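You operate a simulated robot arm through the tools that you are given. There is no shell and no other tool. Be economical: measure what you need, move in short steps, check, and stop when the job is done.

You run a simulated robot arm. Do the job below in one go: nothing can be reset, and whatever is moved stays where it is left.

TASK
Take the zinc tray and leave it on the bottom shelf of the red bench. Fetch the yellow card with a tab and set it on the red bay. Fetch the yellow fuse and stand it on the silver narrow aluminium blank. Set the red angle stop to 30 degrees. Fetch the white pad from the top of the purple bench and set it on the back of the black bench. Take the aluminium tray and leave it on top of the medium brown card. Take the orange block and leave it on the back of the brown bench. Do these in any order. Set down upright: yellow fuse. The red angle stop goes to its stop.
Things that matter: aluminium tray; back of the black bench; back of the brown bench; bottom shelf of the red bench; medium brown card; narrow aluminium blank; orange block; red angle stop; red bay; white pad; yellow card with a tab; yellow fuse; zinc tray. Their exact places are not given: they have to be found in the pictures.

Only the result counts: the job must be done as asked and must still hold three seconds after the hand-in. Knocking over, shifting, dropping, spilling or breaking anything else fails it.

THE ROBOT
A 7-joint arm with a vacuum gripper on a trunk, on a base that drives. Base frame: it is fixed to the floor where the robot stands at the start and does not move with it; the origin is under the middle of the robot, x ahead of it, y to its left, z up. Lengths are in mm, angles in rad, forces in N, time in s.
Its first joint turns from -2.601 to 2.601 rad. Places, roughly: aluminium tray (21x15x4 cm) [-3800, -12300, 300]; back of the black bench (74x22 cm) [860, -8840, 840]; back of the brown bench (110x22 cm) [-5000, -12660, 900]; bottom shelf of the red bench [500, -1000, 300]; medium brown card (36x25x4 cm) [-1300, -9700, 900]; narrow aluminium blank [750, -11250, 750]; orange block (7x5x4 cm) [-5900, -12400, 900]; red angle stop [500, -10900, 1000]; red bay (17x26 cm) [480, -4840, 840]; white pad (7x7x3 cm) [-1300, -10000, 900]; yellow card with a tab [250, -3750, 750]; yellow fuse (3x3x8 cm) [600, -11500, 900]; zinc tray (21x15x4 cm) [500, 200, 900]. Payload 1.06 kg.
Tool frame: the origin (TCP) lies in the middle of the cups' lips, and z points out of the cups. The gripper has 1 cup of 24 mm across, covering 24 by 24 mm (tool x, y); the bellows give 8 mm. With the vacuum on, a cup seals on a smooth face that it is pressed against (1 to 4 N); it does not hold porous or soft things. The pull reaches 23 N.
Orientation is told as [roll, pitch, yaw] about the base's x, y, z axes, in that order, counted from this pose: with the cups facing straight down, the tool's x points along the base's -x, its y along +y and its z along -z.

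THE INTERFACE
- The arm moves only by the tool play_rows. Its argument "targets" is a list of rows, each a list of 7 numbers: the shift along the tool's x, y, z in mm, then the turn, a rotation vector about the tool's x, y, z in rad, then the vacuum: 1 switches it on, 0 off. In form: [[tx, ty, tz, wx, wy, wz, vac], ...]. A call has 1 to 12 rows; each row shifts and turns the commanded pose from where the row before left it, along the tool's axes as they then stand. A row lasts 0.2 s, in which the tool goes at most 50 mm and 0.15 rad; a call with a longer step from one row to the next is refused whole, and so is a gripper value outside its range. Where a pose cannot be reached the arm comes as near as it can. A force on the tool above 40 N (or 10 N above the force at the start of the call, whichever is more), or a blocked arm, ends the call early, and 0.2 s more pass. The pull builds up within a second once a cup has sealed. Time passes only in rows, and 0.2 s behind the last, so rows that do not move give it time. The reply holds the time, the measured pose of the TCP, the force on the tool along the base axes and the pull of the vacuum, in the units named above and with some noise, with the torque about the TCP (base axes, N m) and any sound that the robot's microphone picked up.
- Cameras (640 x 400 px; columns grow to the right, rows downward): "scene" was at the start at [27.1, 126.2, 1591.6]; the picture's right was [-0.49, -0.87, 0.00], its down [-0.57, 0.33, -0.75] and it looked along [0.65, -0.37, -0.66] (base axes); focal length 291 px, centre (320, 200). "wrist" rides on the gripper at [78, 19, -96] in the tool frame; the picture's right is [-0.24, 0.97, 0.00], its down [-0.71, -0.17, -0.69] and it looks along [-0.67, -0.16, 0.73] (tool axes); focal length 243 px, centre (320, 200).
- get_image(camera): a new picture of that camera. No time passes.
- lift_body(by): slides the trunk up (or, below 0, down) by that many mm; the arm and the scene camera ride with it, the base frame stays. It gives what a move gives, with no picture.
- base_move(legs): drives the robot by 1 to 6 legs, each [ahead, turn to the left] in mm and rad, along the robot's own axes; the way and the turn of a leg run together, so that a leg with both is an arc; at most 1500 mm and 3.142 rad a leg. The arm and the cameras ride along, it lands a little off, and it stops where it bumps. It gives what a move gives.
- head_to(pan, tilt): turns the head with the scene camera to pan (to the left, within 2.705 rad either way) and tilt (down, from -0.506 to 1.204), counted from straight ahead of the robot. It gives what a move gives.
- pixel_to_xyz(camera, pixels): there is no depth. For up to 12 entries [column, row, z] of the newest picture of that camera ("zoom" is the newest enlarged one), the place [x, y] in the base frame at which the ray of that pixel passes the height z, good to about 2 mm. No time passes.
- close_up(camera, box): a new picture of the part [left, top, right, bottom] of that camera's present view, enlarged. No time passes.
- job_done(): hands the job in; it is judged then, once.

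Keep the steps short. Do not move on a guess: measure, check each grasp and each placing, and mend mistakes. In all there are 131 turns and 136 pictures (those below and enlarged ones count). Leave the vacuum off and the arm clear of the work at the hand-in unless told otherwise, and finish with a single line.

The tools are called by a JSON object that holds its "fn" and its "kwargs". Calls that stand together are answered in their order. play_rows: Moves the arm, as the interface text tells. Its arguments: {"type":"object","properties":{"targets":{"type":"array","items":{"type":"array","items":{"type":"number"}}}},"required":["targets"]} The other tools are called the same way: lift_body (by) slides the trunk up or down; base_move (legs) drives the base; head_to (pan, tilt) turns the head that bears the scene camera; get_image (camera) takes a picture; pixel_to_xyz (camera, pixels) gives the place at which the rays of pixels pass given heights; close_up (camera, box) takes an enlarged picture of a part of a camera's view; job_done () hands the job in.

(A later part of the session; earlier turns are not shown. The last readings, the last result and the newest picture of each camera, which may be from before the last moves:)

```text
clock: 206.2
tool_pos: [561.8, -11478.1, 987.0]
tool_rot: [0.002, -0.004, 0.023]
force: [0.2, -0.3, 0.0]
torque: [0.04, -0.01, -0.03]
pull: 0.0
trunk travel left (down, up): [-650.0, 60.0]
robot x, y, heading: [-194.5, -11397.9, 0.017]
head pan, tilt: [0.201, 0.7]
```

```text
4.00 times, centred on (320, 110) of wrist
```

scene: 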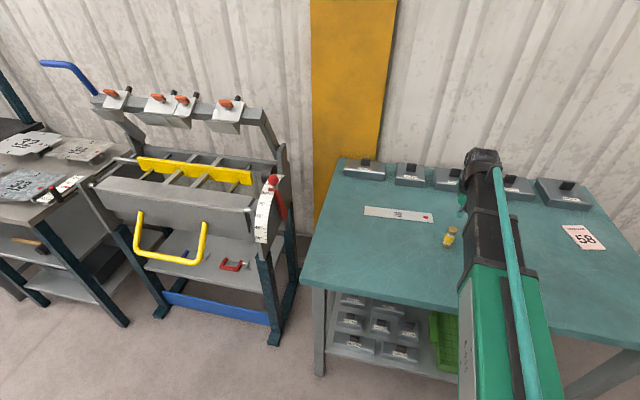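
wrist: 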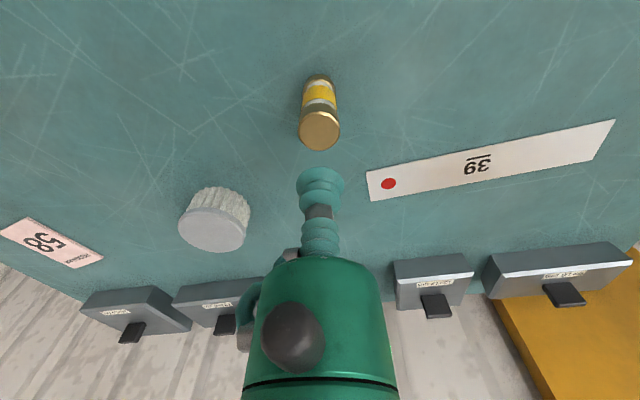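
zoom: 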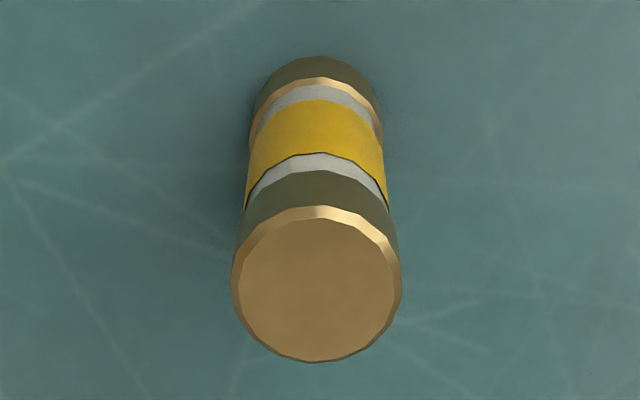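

Tool is right over the fuse (561,−11479). Lower slowly with vacuum on.

{"fn": "play_rows", "kwargs": {"targets": [[0, -0.8, 40, 0, 0, 0, 0], [0, 0, 9, 0, 0, 0, 1], [0, 0, 3, 0, 0, 0, 1], [0, 0, 3, 0, 0, 0, 1]]}}

{"fn": "close_up", "kwargs": {"camera": "wrist", "box": [240, 110, 400, 210]}}

```text
clock: 207.2
tool_pos: [560.6, -11478.0, 934.1]
tool_rot: [0.001, -0.001, 0.023]
force: [0.2, -0.2, 0.7]
torque: [0.01, -0.01, 0.0]
pull: 22.2
trunk travel left (down, up): [-650.0, 60.0]
robot x, y, heading: [-196.9, -11400.1, 0.017]
head pan, tilt: [0.201, 0.7]
```

```text
4.00 times, centred on (320, 160) of wrist
```

zoom: 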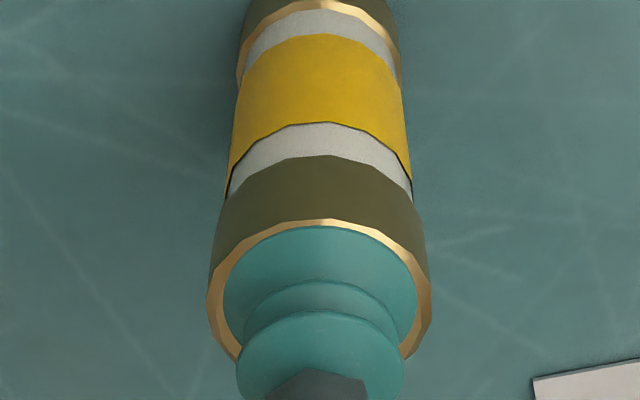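

Sealed. Lift 70 mm and move over the strip.

{"fn": "play_rows", "kwargs": {"targets": [[0, 0, -20, 0, 0, 0, 1], [0, 0, -45, 0, 0, 0, 1], [-32, 38.8, 0, 0, 0, 0, 1], [-32, 38.8, 0, 0, 0, 0, 1], [-32, 38.8, 0, 0, 0, 0, 1], [-31.6, 38.8, 0, 0, 0, 0, 1]]}}

{"fn": "get_image", "kwargs": {"camera": "wrist"}}

{"fn": "close_up", "kwargs": {"camera": "scene", "box": [340, 150, 500, 260]}}

```text
refused: row 3 steps farther than a row can; nothing moved
```

```text
64 pictures are left
```

wrist: 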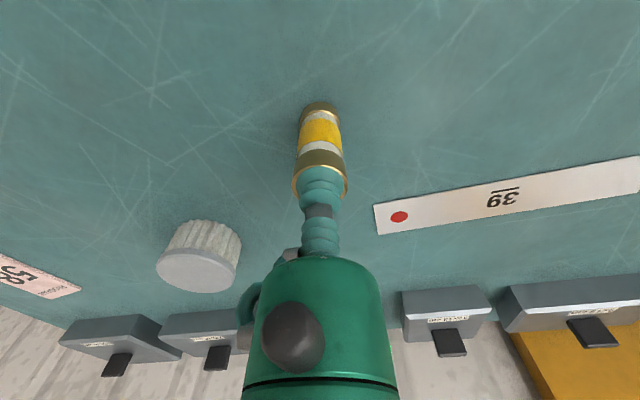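

```text
3.64 times, centred on (420, 205) of scene
```

zoom: 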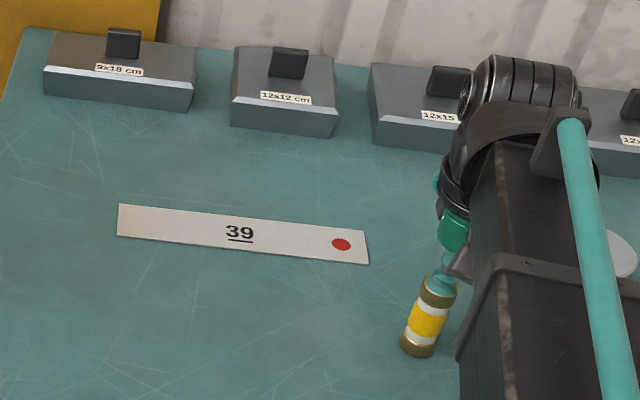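

{"fn": "pixel_to_xyz", "kwargs": {"camera": "zoom", "pixels": [[119, 204, 856], [117, 236, 856], [366, 231, 856], [369, 264, 856], [242, 233, 856], [418, 352, 853]]}}

{"fn": "play_rows", "kwargs": {"targets": [[0, 0, -20, 0, 0, 0, 1], [0, 0, -45, 0, 0, 0, 1], [-25.5, 31, 0, 0, 0, 0, 1], [-25.5, 31, 0, 0, 0, 0, 1], [-25.5, 31, 0, 0, 0, 0, 1], [-25.5, 31, 0, 0, 0, 0, 1], [-25.5, 31, 0, 0, 0, 0, 1]]}}

{"fn": "get_image", "kwargs": {"camera": "wrist"}}

```text
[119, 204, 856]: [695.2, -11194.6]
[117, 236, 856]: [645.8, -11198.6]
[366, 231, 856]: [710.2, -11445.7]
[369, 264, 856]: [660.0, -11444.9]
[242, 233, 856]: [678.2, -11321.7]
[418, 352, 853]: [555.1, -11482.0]
```

```text
clock: 208.8
tool_pos: [686.7, -11319.1, 997.7]
tool_rot: [0.002, -0.002, 0.023]
force: [0.7, 0.3, -0.1]
torque: [-0.02, -0.01, 0.02]
pull: 23.0
trunk travel left (down, up): [-650.0, 60.0]
robot x, y, heading: [-194.5, -11396.6, 0.021]
head pan, tilt: [0.201, 0.7]
```

```text
62 pictures are left
```

wrist: 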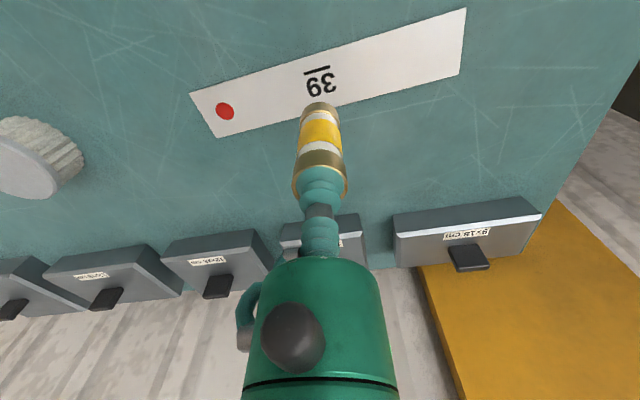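

{"fn": "pixel_to_xyz", "kwargs": {"camera": "wrist", "pixels": [[190, 92, 853], [217, 138, 853], [466, 8, 853], [460, 75, 853], [318, 50, 853], [350, 102, 853]]}}

```text
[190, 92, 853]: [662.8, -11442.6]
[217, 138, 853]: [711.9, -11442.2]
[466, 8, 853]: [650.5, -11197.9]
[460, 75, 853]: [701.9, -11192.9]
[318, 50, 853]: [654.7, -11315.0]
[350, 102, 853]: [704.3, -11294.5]
```

Strip centre at this y is x≈681; shift −5 mm and lower.

{"fn": "play_rows", "kwargs": {"targets": [[5.5, 0, 25, 0, 0, 0, 1], [0, 0, 20, 0, 0, 0, 1], [0, 0, 8, 0, 0, 0, 1], [0, 0, 3, 0, 0, 0, 1]]}}

{"fn": "close_up", "kwargs": {"camera": "wrist", "box": [200, 40, 440, 190]}}

```text
clock: 209.8
tool_pos: [679.0, -11319.2, 942.5]
tool_rot: [0.002, -0.002, 0.022]
force: [0.2, 0.4, -0.5]
torque: [-0.04, 0.01, 0.01]
pull: 22.9
trunk travel left (down, up): [-650.0, 60.0]
robot x, y, heading: [-187.8, -11393.5, 0.025]
head pan, tilt: [0.201, 0.7]
```

```text
2.67 times, centred on (320, 115) of wrist
```

zoom: 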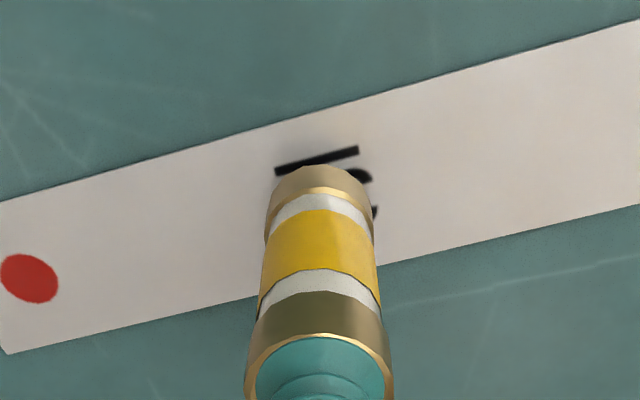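

Well centred on the strip. Lower gently to contact.

{"fn": "play_rows", "kwargs": {"targets": [[0, 0, 2, 0, 0, 0, 1], [0, 0, 2, 0, 0, 0, 1]]}}

```text
clock: 210.4
tool_pos: [678.4, -11319.2, 938.4]
tool_rot: [0.002, -0.002, 0.023]
force: [-0.1, 0.6, -1.7]
torque: [0.02, 0.02, 0.0]
pull: 23.0
trunk travel left (down, up): [-650.0, 60.0]
robot x, y, heading: [-198.2, -11396.6, 0.026]
head pan, tilt: [0.201, 0.7]
```

{"fn": "play_rows", "kwargs": {"targets": [[0, 0, 1.5, 0, 0, 0, 1], [0, 0, 1.5, 0, 0, 0, 1]]}}

```text
clock: 211.0
tool_pos: [679.6, -11320.1, 935.7]
tool_rot: [0.001, -0.004, 0.021]
force: [0.2, -0.3, -0.9]
torque: [0.04, 0.0, 0.01]
pull: 23.2
trunk travel left (down, up): [-650.0, 60.0]
robot x, y, heading: [-192.2, -11397.9, 0.025]
head pan, tilt: [0.201, 0.7]
```

{"fn": "play_rows", "kwargs": {"targets": [[0, 0, 1.5, 0, 0, 0, 1], [0, 0, 0, 0, 0, 0, 1]]}}

```text
clock: 211.6
tool_pos: [680.1, -11320.4, 934.3]
tool_rot: [0.001, -0.002, 0.024]
force: [-0.1, -1.1, -0.6]
torque: [0.02, -0.01, 0.03]
pull: 22.8
trunk travel left (down, up): [-650.0, 60.0]
robot x, y, heading: [-190.6, -11397.7, 0.021]
head pan, tilt: [0.201, 0.7]
```

{"fn": "play_rows", "kwargs": {"targets": [[0, 0, 1.5, 0, 0, 0, 1], [0, 0, 1, 0, 0, 0, 1]]}}

```text
clock: 212.2
tool_pos: [678.9, -11320.1, 932.6]
tool_rot: [0.001, -0.003, 0.023]
force: [-0.2, 0.8, 7.1]
torque: [0.0, 0.0, 0.0]
pull: 23.2
trunk travel left (down, up): [-650.0, 60.0]
robot x, y, heading: [-193.8, -11393.1, 0.017]
head pan, tilt: [0.201, 0.7]
```

Contact (7 N). Ease 1 mm, release, lift straight up.

{"fn": "play_rows", "kwargs": {"targets": [[0, 0, -1, 0, 0, 0, 0], [0, 0, 0, 0, 0, 0, 0], [0, 0, 0, 0, 0, 0, 0], [0, 0, 0, 0, 0, 0, 0], [0, 0, -3, 0, 0, 0, 0], [0, 0, -5, 0, 0, 0, 0], [0, 0, -20, 0, 0, 0, 0], [0, 0, -45, 0, 0, 0, 0], [0, 0, -45, 0, 0, 0, 0], [0, 0, -45, 0, 0, 0, 0], [0, 0, -30, 0, 0, 0, 0]]}}

{"fn": "get_image", "kwargs": {"camera": "wrist"}}

```text
clock: 214.6
tool_pos: [678.8, -11320.3, 1126.6]
tool_rot: [0.001, -0.001, 0.024]
force: [-0.2, 0.5, 0.2]
torque: [-0.01, 0.0, 0.0]
pull: 0.0
trunk travel left (down, up): [-650.0, 60.0]
robot x, y, heading: [-193.4, -11395.7, 0.022]
head pan, tilt: [0.201, 0.7]
```

```text
60 pictures are left
```

wrist: 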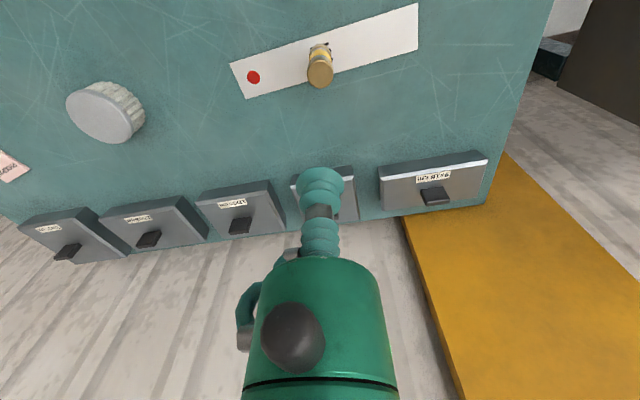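

Fuse stands on the strip. Now the red angle stop: close-up of the dial.

{"fn": "close_up", "kwargs": {"camera": "scene", "box": [225, 160, 305, 280]}}

{"fn": "head_to", "kwargs": {"pan": 0.6, "tilt": 0.6}}

{"fn": "close_up", "kwargs": {"camera": "scene", "box": [300, 130, 480, 260]}}

```text
3.33 times, centred on (265, 220) of scene
```

zoom: 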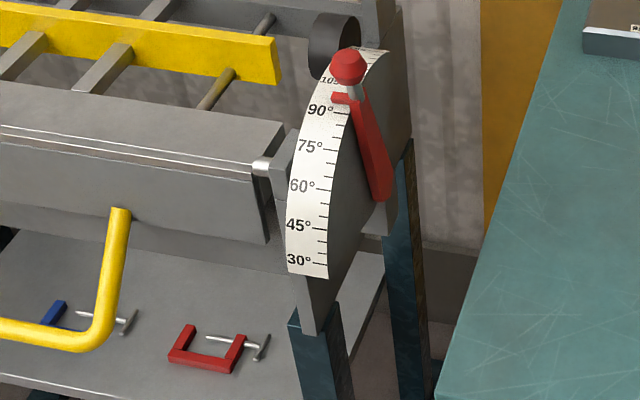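

```text
clock: 215.5
tool_pos: [678.8, -11321.2, 1125.4]
tool_rot: [0.004, -0.001, 0.022]
force: [0.4, 0.1, 0.3]
torque: [0.03, 0.03, -0.01]
pull: 0.1
trunk travel left (down, up): [-650.0, 60.0]
robot x, y, heading: [-195.4, -11396.5, 0.019]
head pan, tilt: [0.6, 0.6]
```

```text
3.08 times, centred on (390, 195) of scene
```

zoom: 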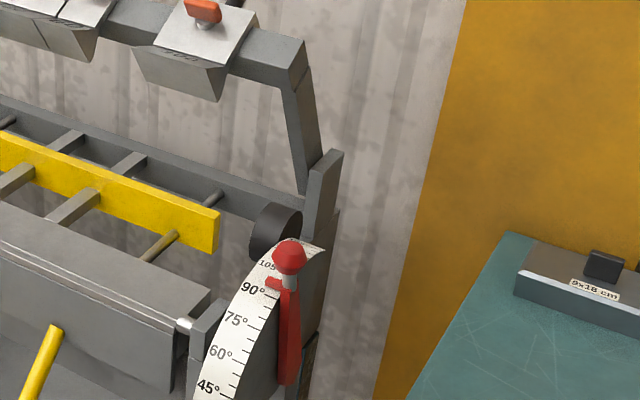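

{"fn": "pixel_to_xyz", "kwargs": {"camera": "zoom", "pixels": [[290, 257, 1000], [290, 257, 1050], [290, 257, 1100], [290, 257, 1150], [285, 385, 900], [285, 385, 950], [285, 385, 1000], [240, 290, 1000], [240, 290, 1050], [200, 388, 950], [200, 388, 1000]]}}

```text
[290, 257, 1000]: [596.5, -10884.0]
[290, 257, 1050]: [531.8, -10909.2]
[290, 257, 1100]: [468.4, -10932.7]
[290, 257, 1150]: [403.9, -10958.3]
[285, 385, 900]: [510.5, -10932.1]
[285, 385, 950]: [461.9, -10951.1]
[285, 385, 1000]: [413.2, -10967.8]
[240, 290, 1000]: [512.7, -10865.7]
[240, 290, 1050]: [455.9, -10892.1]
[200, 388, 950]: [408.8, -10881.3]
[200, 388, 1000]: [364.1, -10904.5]
```

Knob ≈ (480,−10925,1082). I move the tool to about (330,−11000,1150) to view the lever with the wrist camera.

{"fn": "play_rows", "kwargs": {"targets": [[28.5, 27.3, -3, 0, 0, 0, 0], [28.5, 27.3, -3, 0, 0, 0, 0], [28.5, 27.3, -3, 0, 0, 0, 0], [28.5, 27.3, -3, 0, 0, 0, 0], [28.5, 27.3, -3, 0, 0, 0, 0], [28.5, 27.3, -3, 0, 0, 0, 0], [28.5, 27.3, -3, 0, 0, 0, 0], [28.5, 27.3, -3, 0, 0, 0, 0], [28.5, 27.3, -3, 0, 0, 0, 0], [28.5, 27.3, -3, 0, 0, 0, 0], [28.5, 27.3, -3, 0, 0, 0, 0], [28.5, 27.3, -3, 0, 0, 0, 0]]}}

{"fn": "get_image", "kwargs": {"camera": "wrist"}}

{"fn": "get_image", "kwargs": {"camera": "scene"}}

```text
clock: 218.1
tool_pos: [329.3, -11000.5, 1162.2]
tool_rot: [0.001, -0.003, 0.022]
force: [0.4, -1.1, -0.7]
torque: [-0.01, 0.02, 0.0]
pull: 0.0
trunk travel left (down, up): [-650.0, 60.0]
robot x, y, heading: [-194.8, -11396.7, 0.023]
head pan, tilt: [0.6, 0.6]
```

```text
57 pictures are left
```

wrist: 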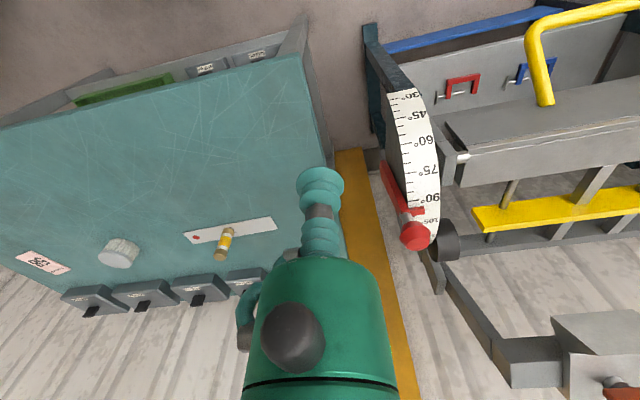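

```text
56 pictures are left
```

scene: 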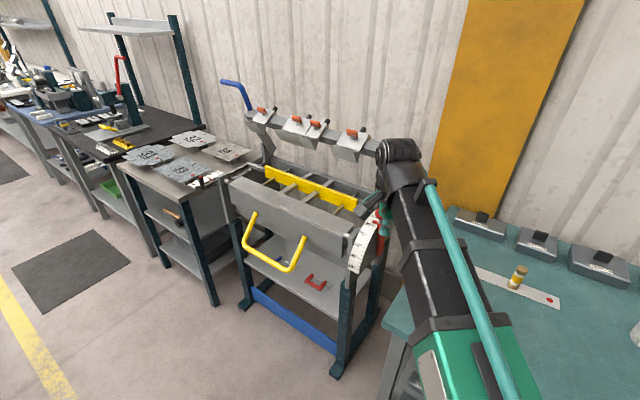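

{"fn": "close_up", "kwargs": {"camera": "wrist", "box": [350, 70, 480, 270]}}

{"fn": "pixel_to_xyz", "kwargs": {"camera": "wrist", "pixels": [[415, 234, 1050], [415, 234, 1080], [415, 234, 1110], [384, 163, 900], [384, 163, 1000], [418, 210, 1050], [430, 198, 1050], [410, 92, 850], [410, 92, 950], [436, 160, 1000], [390, 90, 900]]}}

```text
2.00 times, centred on (415, 170) of wrist
```

zoom: 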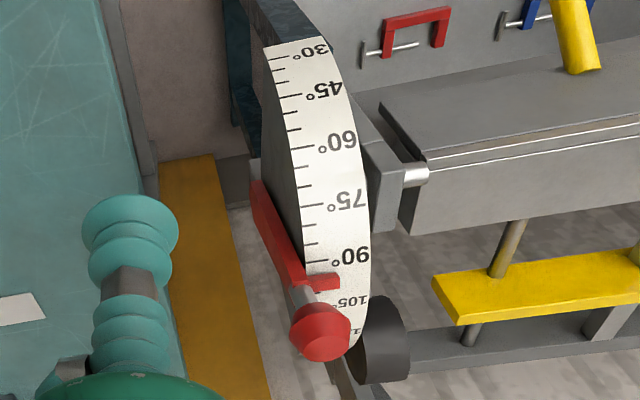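

```text
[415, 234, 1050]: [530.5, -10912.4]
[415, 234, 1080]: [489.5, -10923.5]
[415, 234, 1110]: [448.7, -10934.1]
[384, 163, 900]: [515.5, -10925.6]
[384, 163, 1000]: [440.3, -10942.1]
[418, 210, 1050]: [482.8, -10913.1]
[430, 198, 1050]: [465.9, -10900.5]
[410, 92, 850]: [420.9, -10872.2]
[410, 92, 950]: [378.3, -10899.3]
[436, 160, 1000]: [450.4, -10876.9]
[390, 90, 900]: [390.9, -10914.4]
```

The lever pivots at about (556,895) with the knob at (488,−10924,1082), radius ≈199; 30° puts it roughly horizontal toward me. I'll go behind (+x side of) the knob from above and sweep it along the arc. First to above the back side.

{"fn": "play_rows", "kwargs": {"targets": [[-43, 13, -3, 0, 0, 0, 0], [-43, 13, -3, 0, 0, 0, 0], [-43, 13, -3, 0, 0, 0, 0], [-43, 13, -3, 0, 0, 0, 0], [-43, 13, -3, 0, 0, 0, 0]]}}

{"fn": "get_image", "kwargs": {"camera": "wrist"}}

{"fn": "close_up", "kwargs": {"camera": "scene", "box": [300, 100, 480, 290]}}

```text
clock: 219.3
tool_pos: [544.5, -10930.8, 1176.7]
tool_rot: [0.001, -0.001, 0.023]
force: [0.4, 0.2, 0.1]
torque: [-0.01, -0.01, 0.02]
pull: 0.0
trunk travel left (down, up): [-650.0, 60.0]
robot x, y, heading: [-195.8, -11395.1, 0.021]
head pan, tilt: [0.6, 0.6]
```

```text
54 pictures are left
```

wrist: 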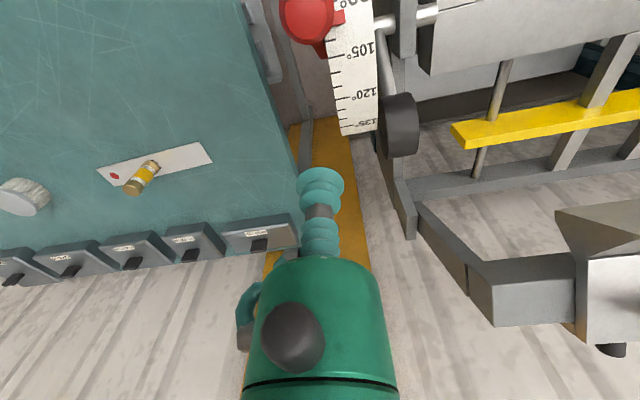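

```text
2.11 times, centred on (390, 195) of scene
```

zoom: 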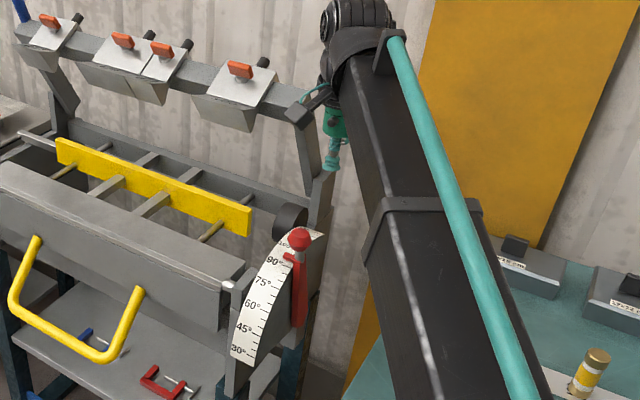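

{"fn": "pixel_to_xyz", "kwargs": {"camera": "wrist", "pixels": [[342, 134, 1040], [342, 134, 1000], [337, 93, 1060], [337, 93, 1040], [330, 45, 1060], [330, 45, 1040], [302, 16, 1082], [399, 130, 1060]]}}

```text
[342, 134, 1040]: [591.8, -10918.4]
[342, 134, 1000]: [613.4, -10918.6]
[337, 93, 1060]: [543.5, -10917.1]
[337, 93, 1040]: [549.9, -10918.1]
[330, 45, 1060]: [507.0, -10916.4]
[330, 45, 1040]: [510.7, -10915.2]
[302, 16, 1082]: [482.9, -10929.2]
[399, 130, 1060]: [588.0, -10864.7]
```

Rim geometry agrees (120° at top, x≈548). Descend behind the knob to (525,−10931,1080).

{"fn": "play_rows", "kwargs": {"targets": [[19.5, 0.4, 30, 0, 0, 0, 0], [0, 0, 35, 0, 0, 0, 0], [0, 0, 31, 0, 0, 0, 0]]}}

{"fn": "get_image", "kwargs": {"camera": "wrist"}}

```text
clock: 220.1
tool_pos: [524.1, -10930.3, 1079.2]
tool_rot: [0.002, -0.001, 0.023]
force: [0.2, 0.1, -0.2]
torque: [0.0, 0.01, -0.01]
pull: 0.0
trunk travel left (down, up): [-650.0, 60.0]
robot x, y, heading: [-195.4, -11398.7, 0.018]
head pan, tilt: [0.6, 0.6]
```

```text
52 pictures are left
```

wrist: 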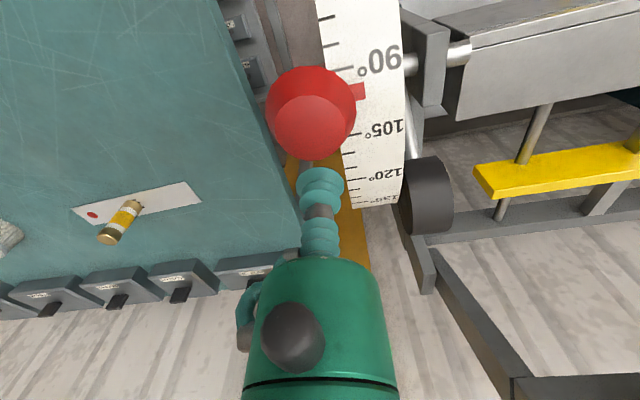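

The cup is just behind the knob. Start sweeping along the arc.

{"fn": "play_rows", "kwargs": {"targets": [[16.5, 0.4, 0, 0, 0, 0, 0], [19.2, 0.4, 4, 0, 0, 0, 0], [18.6, 0.4, 7.1, 0, 0, 0, 0], [17.7, 0.4, 9.1, 0, 0, 0, 0]]}}

{"fn": "get_image", "kwargs": {"camera": "wrist"}}

```text
clock: 221.1
tool_pos: [451.7, -10931.0, 1060.3]
tool_rot: [0.002, -0.004, 0.023]
force: [-0.6, -0.8, 0.1]
torque: [-0.01, 0.0, 0.02]
pull: 0.1
trunk travel left (down, up): [-650.0, 60.0]
robot x, y, heading: [-194.0, -11397.9, 0.023]
head pan, tilt: [0.6, 0.6]
```

```text
51 pictures are left
```

wrist: 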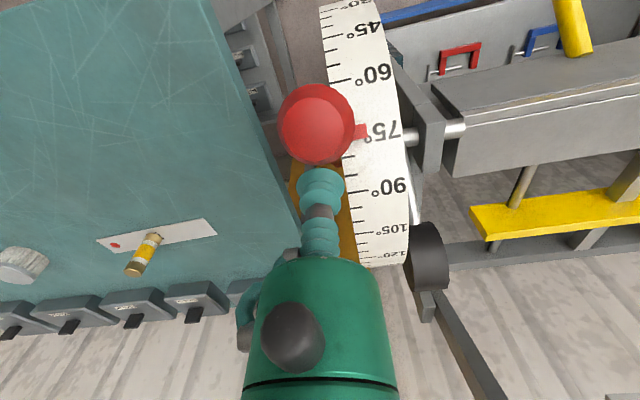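

Works: the index is now at ~75°. Continue.

{"fn": "play_rows", "kwargs": {"targets": [[16.7, 0.4, 10.8, 0, 0, 0, 0], [15.4, 0.4, 12.5, 0, 0, 0, 0], [14.1, 0.3, 14.1, 0, 0, 0, 0], [12.5, 0.3, 15.4, 0, 0, 0, 0]]}}

{"fn": "get_image", "kwargs": {"camera": "wrist"}}

```text
clock: 222.1
tool_pos: [394.3, -10930.1, 1006.8]
tool_rot: [0.001, -0.004, 0.022]
force: [-0.2, 0.3, 0.5]
torque: [-0.01, 0.0, 0.01]
pull: 0.0
trunk travel left (down, up): [-650.0, 60.0]
robot x, y, heading: [-191.1, -11400.4, 0.014]
head pan, tilt: [0.6, 0.6]
```

```text
50 pictures are left
```

wrist: 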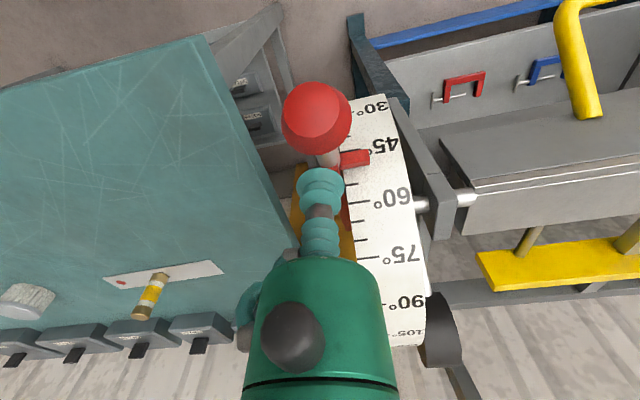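

Index ≈ 48°. Continue three more rows.

{"fn": "play_rows", "kwargs": {"targets": [[10.8, 0.3, 16.7, 0, 0, 0, 0], [9.1, 0.2, 17.7, 0, 0, 0, 0]]}}

{"fn": "get_image", "kwargs": {"camera": "wrist"}}

```text
clock: 222.7
tool_pos: [373.7, -10931.9, 973.4]
tool_rot: [0.001, -0.001, 0.023]
force: [1.2, 0.9, 1.4]
torque: [0.04, 0.0, 0.0]
pull: 0.1
trunk travel left (down, up): [-650.0, 60.0]
robot x, y, heading: [-193.4, -11396.5, 0.018]
head pan, tilt: [0.6, 0.6]
```

```text
49 pictures are left
```

wrist: 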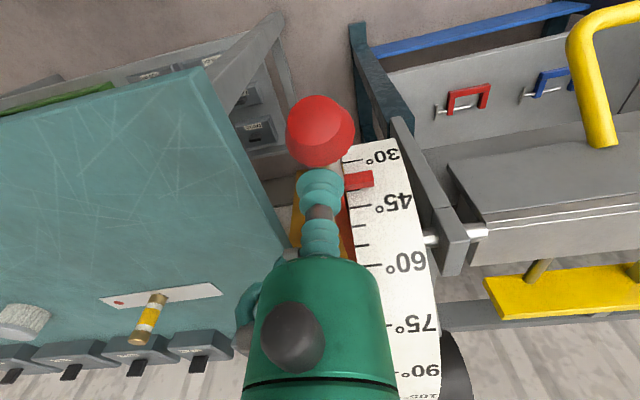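

Index ≈ 37°. Smaller steps now.

{"fn": "play_rows", "kwargs": {"targets": [[3.8, 0.1, 9.2, 0, 0, 0, 0], [3.3, 0.1, 9.4, 0, 0, 0, 0], [1.3, 0, 4.8, 0, 0, 0, 0]]}}

{"fn": "close_up", "kwargs": {"camera": "wrist", "box": [260, 80, 460, 260]}}

```text
clock: 223.5
tool_pos: [364.4, -10930.0, 949.2]
tool_rot: [0.002, 0.0, 0.022]
force: [-0.4, 0.0, -0.3]
torque: [0.02, 0.0, -0.01]
pull: 0.1
trunk travel left (down, up): [-650.0, 60.0]
robot x, y, heading: [-194.0, -11399.2, 0.019]
head pan, tilt: [0.6, 0.6]
```

```text
2.22 times, centred on (360, 170) of wrist
```

zoom: 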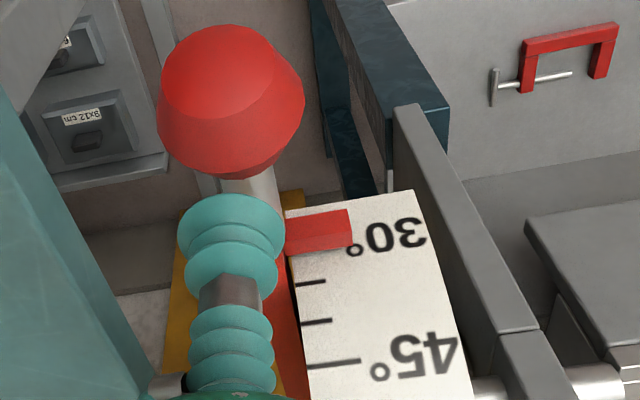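

Index is nearly at 30°. Nudge on to feel the stop.

{"fn": "play_rows", "kwargs": {"targets": [[0.8, 0, 3, 0, 0, 0, 0], [0.7, 0, 3, 0, 0, 0, 0]]}}

{"fn": "close_up", "kwargs": {"camera": "wrist", "box": [260, 80, 460, 260]}}

```text
clock: 224.1
tool_pos: [363.9, -10932.5, 944.7]
tool_rot: [0.003, -0.004, 0.021]
force: [1.3, 1.0, 1.1]
torque: [-0.02, 0.01, 0.0]
pull: 0.1
trunk travel left (down, up): [-650.0, 60.0]
robot x, y, heading: [-193.9, -11393.6, 0.017]
head pan, tilt: [0.6, 0.6]
```

```text
2.22 times, centred on (360, 170) of wrist
```

zoom: 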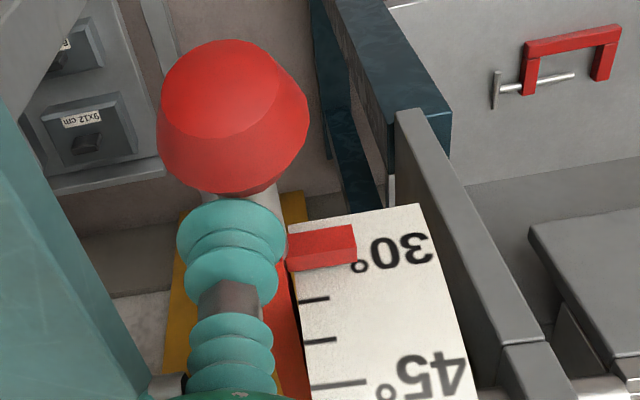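

{"fn": "play_rows", "kwargs": {"targets": [[0.5, 0, 4, 0, 0, 0, 0], [0.5, 0, 4, 0, 0, 0, 0]]}}

{"fn": "close_up", "kwargs": {"camera": "wrist", "box": [260, 80, 460, 260]}}

```text
clock: 224.7
tool_pos: [364.3, -10929.8, 936.2]
tool_rot: [0.004, -0.004, 0.02]
force: [10.4, 1.2, 13.3]
torque: [-0.01, 0.27, -0.05]
pull: 0.1
trunk travel left (down, up): [-650.0, 60.0]
robot x, y, heading: [-193.0, -11398.2, 0.024]
head pan, tilt: [0.6, 0.6]
```

```text
2.22 times, centred on (360, 170) of wrist
```

zoom: 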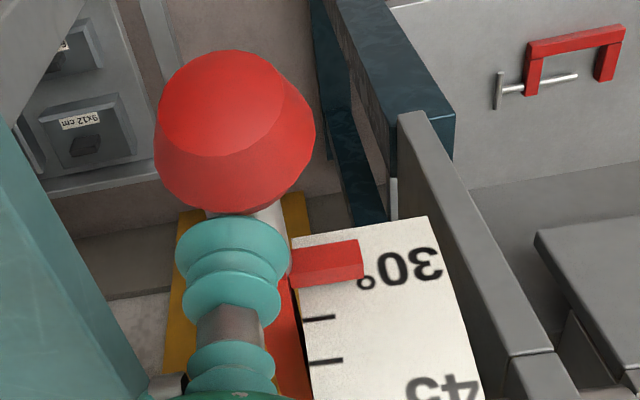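

Force rises (13 N) with the index on 30°: at its stop. Retreat straight up and check.

{"fn": "play_rows", "kwargs": {"targets": [[0, 0, -15, 0, 0, 0, 0], [0, 0, -40, 0, 0, 0, 0], [0, -5, -45, 0, 0, 0, 0], [0, -5, -45, 0, 0, 0, 0], [0, -5, -45, 0, 0, 0, 0]]}}

{"fn": "get_image", "kwargs": {"camera": "wrist"}}

```text
clock: 225.9
tool_pos: [363.4, -10945.7, 1124.9]
tool_rot: [0.003, -0.001, 0.022]
force: [1.0, -0.2, 0.3]
torque: [0.0, 0.02, 0.02]
pull: 0.0
trunk travel left (down, up): [-650.0, 60.0]
robot x, y, heading: [-193.8, -11399.4, 0.017]
head pan, tilt: [0.6, 0.6]
```

```text
45 pictures are left
```

wrist: 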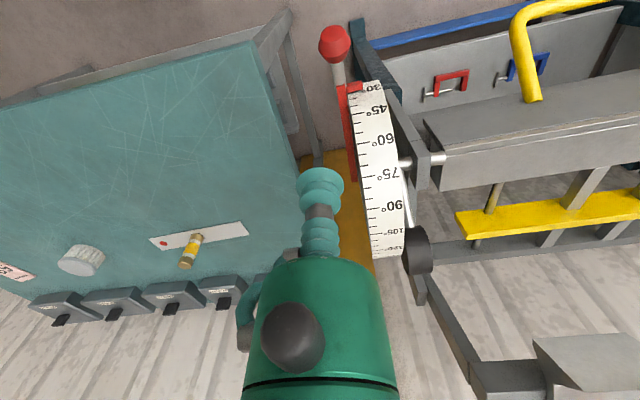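

30° confirmed at (350,90). Now bring the arm to the front and drive toward the aluminium tray (−3800,−12300).

{"fn": "play_rows", "kwargs": {"targets": [[0, -44, 0, 0, 0, 0, 0], [0, -44, 0, 0, 0, 0, 0], [0, -44, 0, 0, 0, 0, 0], [0, -44, 0, 0, 0, 0, 0], [0, -44, 0, 0, 0, 0, 0], [0, -44, 0, 0, 0, 0, 0], [0, -44, 0, 0, 0, 0, 0], [0, -44, 0, 0, 0, 0, 0], [0, -44, 0, 0, 0, 0, 0], [0, -44, 0, 0, 0, 0, 0]]}}

{"fn": "base_move", "kwargs": {"legs": [[-250, 0], [0, -3.13]]}}

{"fn": "head_to", "kwargs": {"pan": 0.15, "tilt": 0.35}}

{"fn": "get_image", "kwargs": {"camera": "scene"}}

```text
clock: 228.1
tool_pos: [371.7, -11386.6, 1125.0]
tool_rot: [0.001, -0.003, 0.023]
force: [0.4, -0.1, 0.5]
torque: [-0.02, 0.02, -0.01]
pull: 0.1
trunk travel left (down, up): [-650.0, 60.0]
robot x, y, heading: [-194.4, -11394.7, 0.027]
head pan, tilt: [0.6, 0.6]
```

```text
clock: 237.2
tool_pos: [-1009.2, -11414.6, 1125.6]
tool_rot: [0.002, -0.003, -3.118]
force: [0.2, -0.5, -0.1]
torque: [-0.02, -0.03, -0.01]
pull: 0.0
trunk travel left (down, up): [-650.0, 60.0]
robot x, y, heading: [-444.6, -11407.4, -3.117]
head pan, tilt: [0.6, 0.6]
```

```text
clock: 238.1
tool_pos: [-1009.8, -11414.7, 1124.8]
tool_rot: [0.001, -0.005, -3.117]
force: [-0.2, -0.8, 0.0]
torque: [0.0, 0.01, -0.03]
pull: 0.1
trunk travel left (down, up): [-650.0, 60.0]
robot x, y, heading: [-443.0, -11403.3, -3.115]
head pan, tilt: [0.15, 0.351]
```

```text
44 pictures are left
```

scene: 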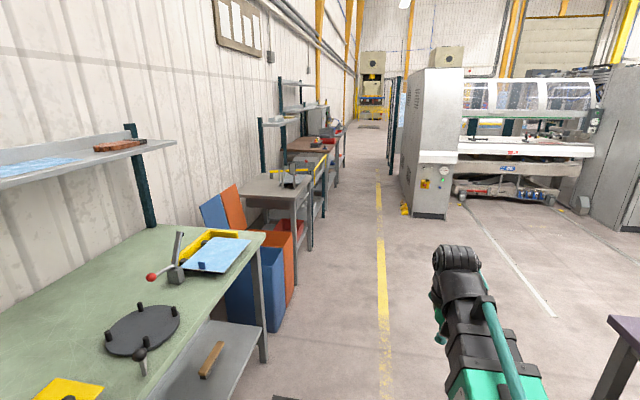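

{"fn": "pixel_to_xyz", "kwargs": {"camera": "scene", "pixels": [[265, 236, 850], [408, 215, 0], [385, 300, 0], [300, 190, 850], [334, 165, 850], [285, 310, 0], [395, 175, 0], [325, 180, 850]]}}

{"fn": "close_up", "kwargs": {"camera": "scene", "box": [190, 80, 390, 260]}}

```text
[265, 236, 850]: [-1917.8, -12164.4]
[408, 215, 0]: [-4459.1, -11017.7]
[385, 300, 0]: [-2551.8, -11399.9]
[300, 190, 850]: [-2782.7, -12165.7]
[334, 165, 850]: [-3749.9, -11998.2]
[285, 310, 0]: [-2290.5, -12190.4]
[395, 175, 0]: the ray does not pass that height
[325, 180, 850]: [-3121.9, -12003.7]
```

```text
2.22 times, centred on (290, 170) of scene
```

zoom: 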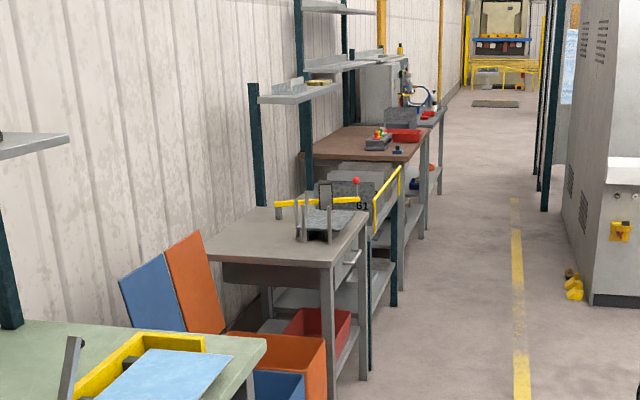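

Lane at y≈−11480 is free. Drive 2.8 m.

{"fn": "base_move", "kwargs": {"legs": [[1400, 0], [1400, 0]]}}

{"fn": "head_to", "kwargs": {"pan": 0.95, "tilt": 0.65}}

{"fn": "get_image", "kwargs": {"camera": "scene"}}

```text
clock: 251.6
tool_pos: [-3790.1, -11488.5, 1123.5]
tool_rot: [0.002, -0.002, -3.112]
force: [-0.2, -0.3, 0.1]
torque: [0.0, 0.0, 0.0]
pull: 0.0
trunk travel left (down, up): [-650.0, 60.0]
robot x, y, heading: [-3224.2, -11469.9, -3.111]
head pan, tilt: [0.15, 0.351]
```

```text
clock: 252.7
tool_pos: [-3789.5, -11487.5, 1123.5]
tool_rot: [0.002, -0.003, -3.112]
force: [-0.5, -0.3, -0.2]
torque: [0.0, -0.01, 0.04]
pull: 0.1
trunk travel left (down, up): [-650.0, 60.0]
robot x, y, heading: [-3224.7, -11468.6, -3.116]
head pan, tilt: [0.949, 0.649]
```

```text
42 pictures are left
```

scene: 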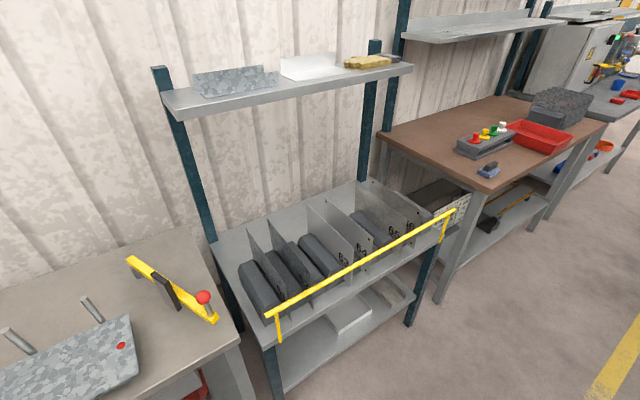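

{"fn": "close_up", "kwargs": {"camera": "scene", "box": [250, 240, 450, 380]}}

{"fn": "pixel_to_xyz", "kwargs": {"camera": "scene", "pixels": [[348, 312, 300], [348, 312, 340], [390, 290, 300], [265, 318, 880], [455, 212, 880], [275, 370, 300], [415, 300, 300], [490, 188, 850], [605, 125, 850]]}}

```text
2.86 times, centred on (350, 310) of scene
```

zoom: 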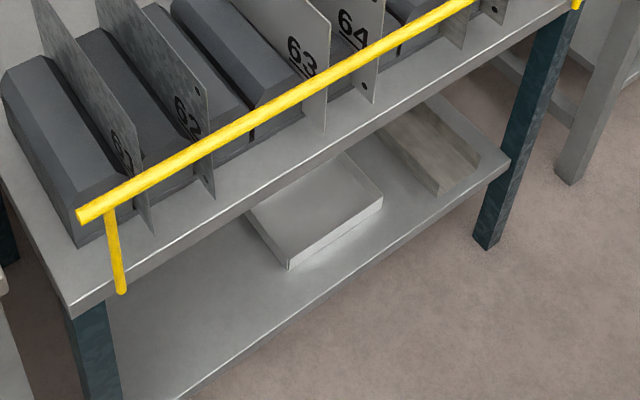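

```text
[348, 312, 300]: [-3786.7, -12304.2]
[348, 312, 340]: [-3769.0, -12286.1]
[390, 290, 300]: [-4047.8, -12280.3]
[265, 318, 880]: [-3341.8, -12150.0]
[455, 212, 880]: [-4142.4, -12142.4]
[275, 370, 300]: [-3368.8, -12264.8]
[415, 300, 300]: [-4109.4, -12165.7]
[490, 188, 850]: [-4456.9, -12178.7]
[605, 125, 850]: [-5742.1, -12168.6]
```

The bright tray at (348,312) is the aluminium tray, ≈(−3787,−12304,300). Drive abreast, face it, lower the trunk.

{"fn": "base_move", "kwargs": {"legs": [[563, 0], [0, 1.54]]}}

{"fn": "lift_body", "kwargs": {"by": -400}}

{"fn": "lift_body", "kwargs": {"by": -240}}

{"fn": "head_to", "kwargs": {"pan": 0.0, "tilt": 0.5}}

{"fn": "get_image", "kwargs": {"camera": "scene"}}

{"fn": "get_image", "kwargs": {"camera": "wrist"}}

```text
clock: 259.7
tool_pos: [-3774.7, -12054.0, 1124.5]
tool_rot: [0.001, -0.003, -1.554]
force: [0.1, 0.1, 0.4]
torque: [-0.01, 0.01, -0.01]
pull: 0.1
trunk travel left (down, up): [-650.0, 60.0]
robot x, y, heading: [-3783.4, -11489.9, -1.551]
head pan, tilt: [0.949, 0.649]
```

```text
clock: 263.6
tool_pos: [-3774.0, -12055.3, 724.5]
tool_rot: [0.001, -0.004, -1.553]
force: [-0.6, 0.0, 0.0]
torque: [0.01, 0.01, 0.05]
pull: 0.0
trunk travel left (down, up): [-250.0, 460.0]
robot x, y, heading: [-3785.4, -11487.2, -1.552]
head pan, tilt: [0.949, 0.649]
```

```text
clock: 266.1
tool_pos: [-3773.9, -12055.0, 484.4]
tool_rot: [0.002, -0.004, -1.554]
force: [-0.5, -0.4, 0.4]
torque: [0.02, -0.03, -0.02]
pull: 0.0
trunk travel left (down, up): [-10.0, 700.0]
robot x, y, heading: [-3784.5, -11488.1, -1.553]
head pan, tilt: [0.949, 0.649]
```

```text
clock: 267.3
tool_pos: [-3773.9, -12055.9, 483.8]
tool_rot: [0.0, -0.005, -1.553]
force: [-0.3, -0.8, -0.6]
torque: [-0.01, 0.01, -0.01]
pull: 0.0
trunk travel left (down, up): [-10.0, 700.0]
robot x, y, heading: [-3781.4, -11485.1, -1.553]
head pan, tilt: [0.0, 0.499]
```

```text
40 pictures are left
```

scene: 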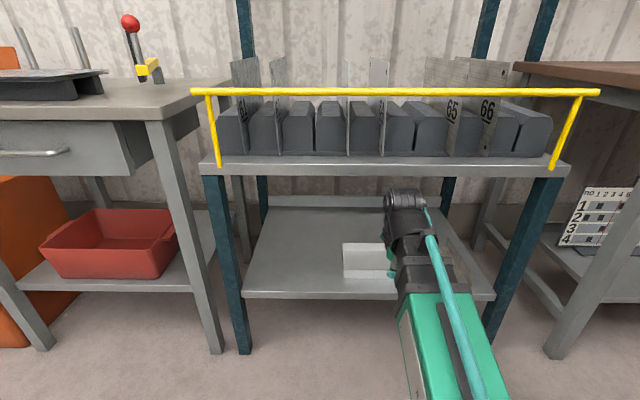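

```text
39 pictures are left
```

wrist: 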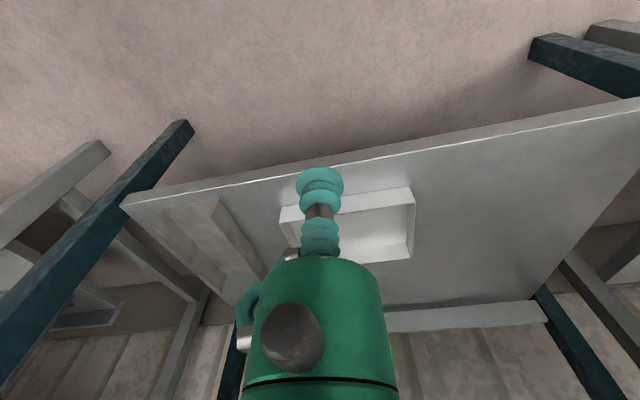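

{"fn": "pixel_to_xyz", "kwargs": {"camera": "scene", "pixels": [[300, 176, 750], [300, 176, 700], [300, 176, 650], [300, 297, 300], [344, 244, 340], [344, 280, 300], [300, 90, 900]]}}

{"fn": "pixel_to_xyz", "kwargs": {"camera": "wrist", "pixels": [[280, 208, 340], [412, 187, 340], [414, 258, 340], [412, 187, 330], [414, 230, 302], [409, 240, 304]]}}

{"fn": "close_up", "kwargs": {"camera": "scene", "box": [300, 170, 480, 310]}}

```text
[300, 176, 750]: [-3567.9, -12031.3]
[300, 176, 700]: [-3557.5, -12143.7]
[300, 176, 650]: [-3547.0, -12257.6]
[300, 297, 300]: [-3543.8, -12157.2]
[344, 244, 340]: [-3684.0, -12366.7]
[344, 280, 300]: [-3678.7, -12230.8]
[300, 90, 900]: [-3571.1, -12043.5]
```

```text
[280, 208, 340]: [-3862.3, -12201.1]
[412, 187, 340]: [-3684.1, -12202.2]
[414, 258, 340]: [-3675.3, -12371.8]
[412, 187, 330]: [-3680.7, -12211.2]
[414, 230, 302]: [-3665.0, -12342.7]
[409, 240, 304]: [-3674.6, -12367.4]
```

```text
2.86 times, centred on (390, 240) of scene
```

zoom: 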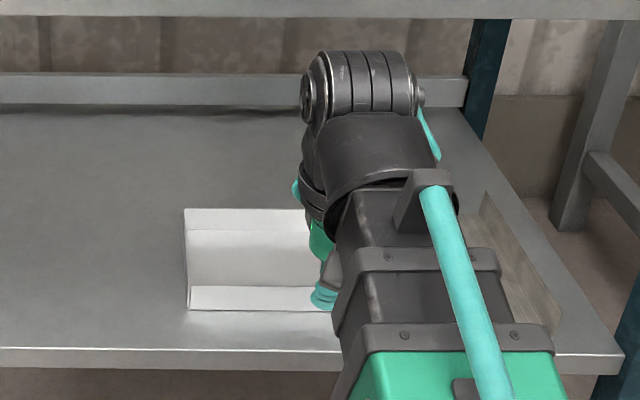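

Gap up to the middle shelf underside (z≈695) is ample. Lower to z≈372, then reach in to above the tray centre (−3783,−12290).

{"fn": "play_rows", "kwargs": {"targets": [[0, 0, 37, 0, 0, 0, 0], [0, 0, 37, 0, 0, 0, 0], [0, 0, 37, 0, 0, 0, 0], [-39.1, -2.2, 0, 0, 0, 0, 0], [-39.1, -2.2, 0, 0, 0, 0, 0], [-39.1, -2.2, 0, 0, 0, 0, 0], [-39.1, -2.2, 0, 0, 0, 0, 0], [-39.1, -2.2, 0, 0, 0, 0, 0], [-39.1, -2.2, 0, 0, 0, 0, 0]]}}

{"fn": "get_image", "kwargs": {"camera": "wrist"}}

{"fn": "get_image", "kwargs": {"camera": "scene"}}

```text
clock: 269.3
tool_pos: [-3783.9, -12290.8, 373.1]
tool_rot: [0.001, -0.004, -1.552]
force: [0.1, -0.1, 0.8]
torque: [-0.04, -0.02, 0.0]
pull: 0.1
trunk travel left (down, up): [-10.0, 700.0]
robot x, y, heading: [-3783.9, -11491.7, -1.553]
head pan, tilt: [0.0, 0.499]
```

```text
37 pictures are left
```

wrist: 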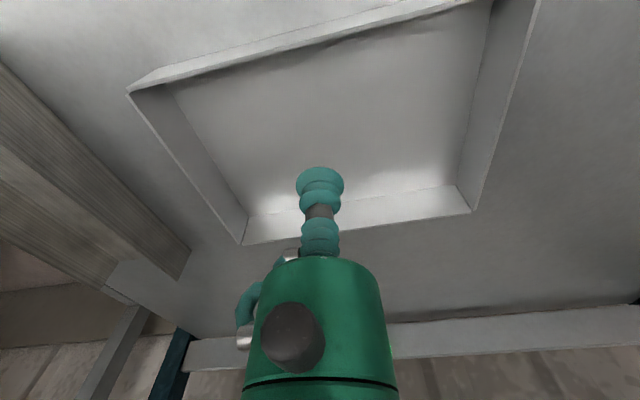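

```text
36 pictures are left
```

scene: 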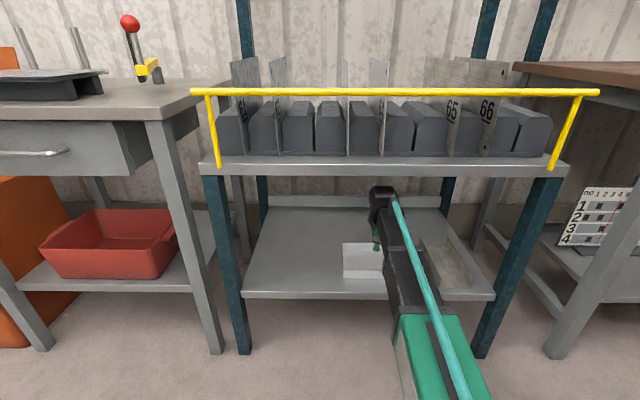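

{"fn": "pixel_to_xyz", "kwargs": {"camera": "wrist", "pixels": [[128, 92, 340], [242, 245, 340], [475, 212, 340], [130, 92, 330], [242, 245, 330], [475, 212, 330], [320, 130, 304]]}}

```text
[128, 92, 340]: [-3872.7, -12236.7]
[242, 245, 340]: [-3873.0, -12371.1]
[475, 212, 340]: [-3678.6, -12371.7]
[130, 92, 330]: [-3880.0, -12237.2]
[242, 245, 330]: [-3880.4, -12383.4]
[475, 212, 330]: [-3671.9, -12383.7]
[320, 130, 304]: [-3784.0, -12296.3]
```

Tray centre (−3776,−12310), rim z≈330. Shift and lower with vacuum on.

{"fn": "play_rows", "kwargs": {"targets": [[-20, 7.6, 0, 0, 0, 0, 0], [0, 0, 30, 0, 0, 0, 0], [0, 0, 22, 0, 0, 0, 1], [0, 0, 6, 0, 0, 0, 1], [0, 0, 4, 0, 0, 0, 1], [0, 0, 3, 0, 0, 0, 1]]}}

```text
clock: 270.7
tool_pos: [-3774.9, -12310.5, 309.2]
tool_rot: [0.001, -0.003, -1.552]
force: [-0.7, -0.7, 0.8]
torque: [-0.04, -0.02, -0.02]
pull: 0.1
trunk travel left (down, up): [-10.0, 700.0]
robot x, y, heading: [-3779.8, -11491.7, -1.552]
head pan, tilt: [0.0, 0.499]
```

{"fn": "play_rows", "kwargs": {"targets": [[0, 0, 3, 0, 0, 0, 1], [0, 0, 3, 0, 0, 0, 1], [0, 0, 0, 0, 0, 0, 1], [0, 0, 0, 0, 0, 0, 1]]}}

```text
clock: 271.7
tool_pos: [-3775.2, -12310.5, 303.2]
tool_rot: [0.001, -0.003, -1.553]
force: [-0.2, 0.6, 3.8]
torque: [-0.01, 0.05, 0.01]
pull: 23.1
trunk travel left (down, up): [-10.0, 700.0]
robot x, y, heading: [-3782.7, -11487.3, -1.557]
head pan, tilt: [0.0, 0.499]
```

Sealed. Lift 65 mm, draw out, back off, raise the trunk.

{"fn": "play_rows", "kwargs": {"targets": [[0, 0, -10, 0, 0, 0, 1], [0, 0, -25, 0, 0, 0, 1], [0, 0, -30, 0, 0, 0, 1], [35, 0, 0, 0, 0, 0, 1], [42, 0, 0, 0, 0, 0, 1], [42, 0, 0, 0, 0, 0, 1], [42, 0, 0, 0, 0, 0, 1], [42, 0, 0, 0, 0, 0, 1], [42, 0, 0, 0, 0, 0, 1]]}}

{"fn": "base_move", "kwargs": {"legs": [[-150, 0]]}}

{"fn": "lift_body", "kwargs": {"by": 400}}

{"fn": "lift_body", "kwargs": {"by": 240}}

{"fn": "play_rows", "kwargs": {"targets": [[0, 0, -45, 0, 0, 0, 1], [0, 0, -45, 0, 0, 0, 1], [0, 0, -40, 0, 0, 0, 1]]}}

{"fn": "get_image", "kwargs": {"camera": "wrist"}}

```text
clock: 273.7
tool_pos: [-3780.2, -12065.6, 367.6]
tool_rot: [0.0, -0.004, -1.554]
force: [0.3, 0.7, -2.6]
torque: [-0.01, -0.02, -0.01]
pull: 22.5
trunk travel left (down, up): [-10.0, 700.0]
robot x, y, heading: [-3782.7, -11489.8, -1.554]
head pan, tilt: [0.0, 0.499]
```

```text
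clock: 275.1
tool_pos: [-3782.0, -11914.4, 368.2]
tool_rot: [0.001, -0.002, -1.553]
force: [0.7, 0.0, -1.4]
torque: [0.04, -0.02, -0.02]
pull: 23.1
trunk travel left (down, up): [-10.0, 700.0]
robot x, y, heading: [-3786.8, -11338.8, -1.555]
head pan, tilt: [0.0, 0.499]
```

```text
clock: 278.9
tool_pos: [-3783.0, -11914.7, 767.1]
tool_rot: [0.001, -0.003, -1.553]
force: [-0.2, 0.0, -3.9]
torque: [-0.02, -0.01, 0.01]
pull: 22.6
trunk travel left (down, up): [-410.0, 300.0]
robot x, y, heading: [-3786.2, -11340.7, -1.562]
head pan, tilt: [0.0, 0.499]
```

```text
clock: 281.4
tool_pos: [-3781.6, -11914.8, 1007.9]
tool_rot: [0.001, -0.004, -1.555]
force: [-0.8, -0.2, -2.5]
torque: [0.02, -0.01, -0.02]
pull: 22.8
trunk travel left (down, up): [-650.0, 60.0]
robot x, y, heading: [-3787.4, -11342.6, -1.556]
head pan, tilt: [0.0, 0.499]
```

```text
clock: 282.2
tool_pos: [-3782.6, -11914.8, 1137.0]
tool_rot: [0.0, -0.001, -1.554]
force: [-0.8, -0.1, -3.0]
torque: [-0.01, 0.01, 0.01]
pull: 23.0
trunk travel left (down, up): [-650.0, 60.0]
robot x, y, heading: [-3787.8, -11338.6, -1.555]
head pan, tilt: [0.0, 0.499]
```

```text
35 pictures are left
```

wrist: 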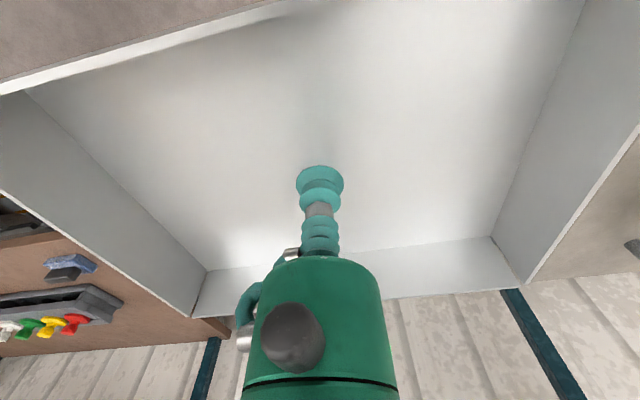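

Tray is held. Drive to the far side of the purple bench (open floor), to (−2150,−9730) facing +x.

{"fn": "head_to", "kwargs": {"pan": 0.0, "tilt": 0.45}}

{"fn": "base_move", "kwargs": {"legs": [[0, 2.332]]}}

{"fn": "get_image", "kwargs": {"camera": "scene"}}

```text
clock: 282.8
tool_pos: [-3782.3, -11914.3, 1136.9]
tool_rot: [0.002, -0.003, -1.554]
force: [-0.4, 0.9, -2.6]
torque: [-0.03, 0.0, 0.0]
pull: 23.3
trunk travel left (down, up): [-650.0, 60.0]
robot x, y, heading: [-3782.5, -11336.9, -1.559]
head pan, tilt: [0.0, 0.45]
```

```text
clock: 288.8
tool_pos: [-3371.1, -10935.8, 1136.3]
tool_rot: [0.002, -0.001, 0.781]
force: [-0.6, 0.3, -3.0]
torque: [0.0, 0.03, 0.0]
pull: 23.1
trunk travel left (down, up): [-650.0, 60.0]
robot x, y, heading: [-3782.3, -11340.3, 0.78]
head pan, tilt: [0.0, 0.45]
```

```text
34 pictures are left
```

scene: 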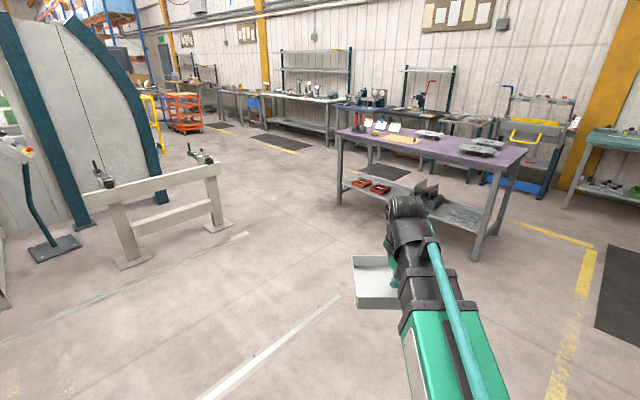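

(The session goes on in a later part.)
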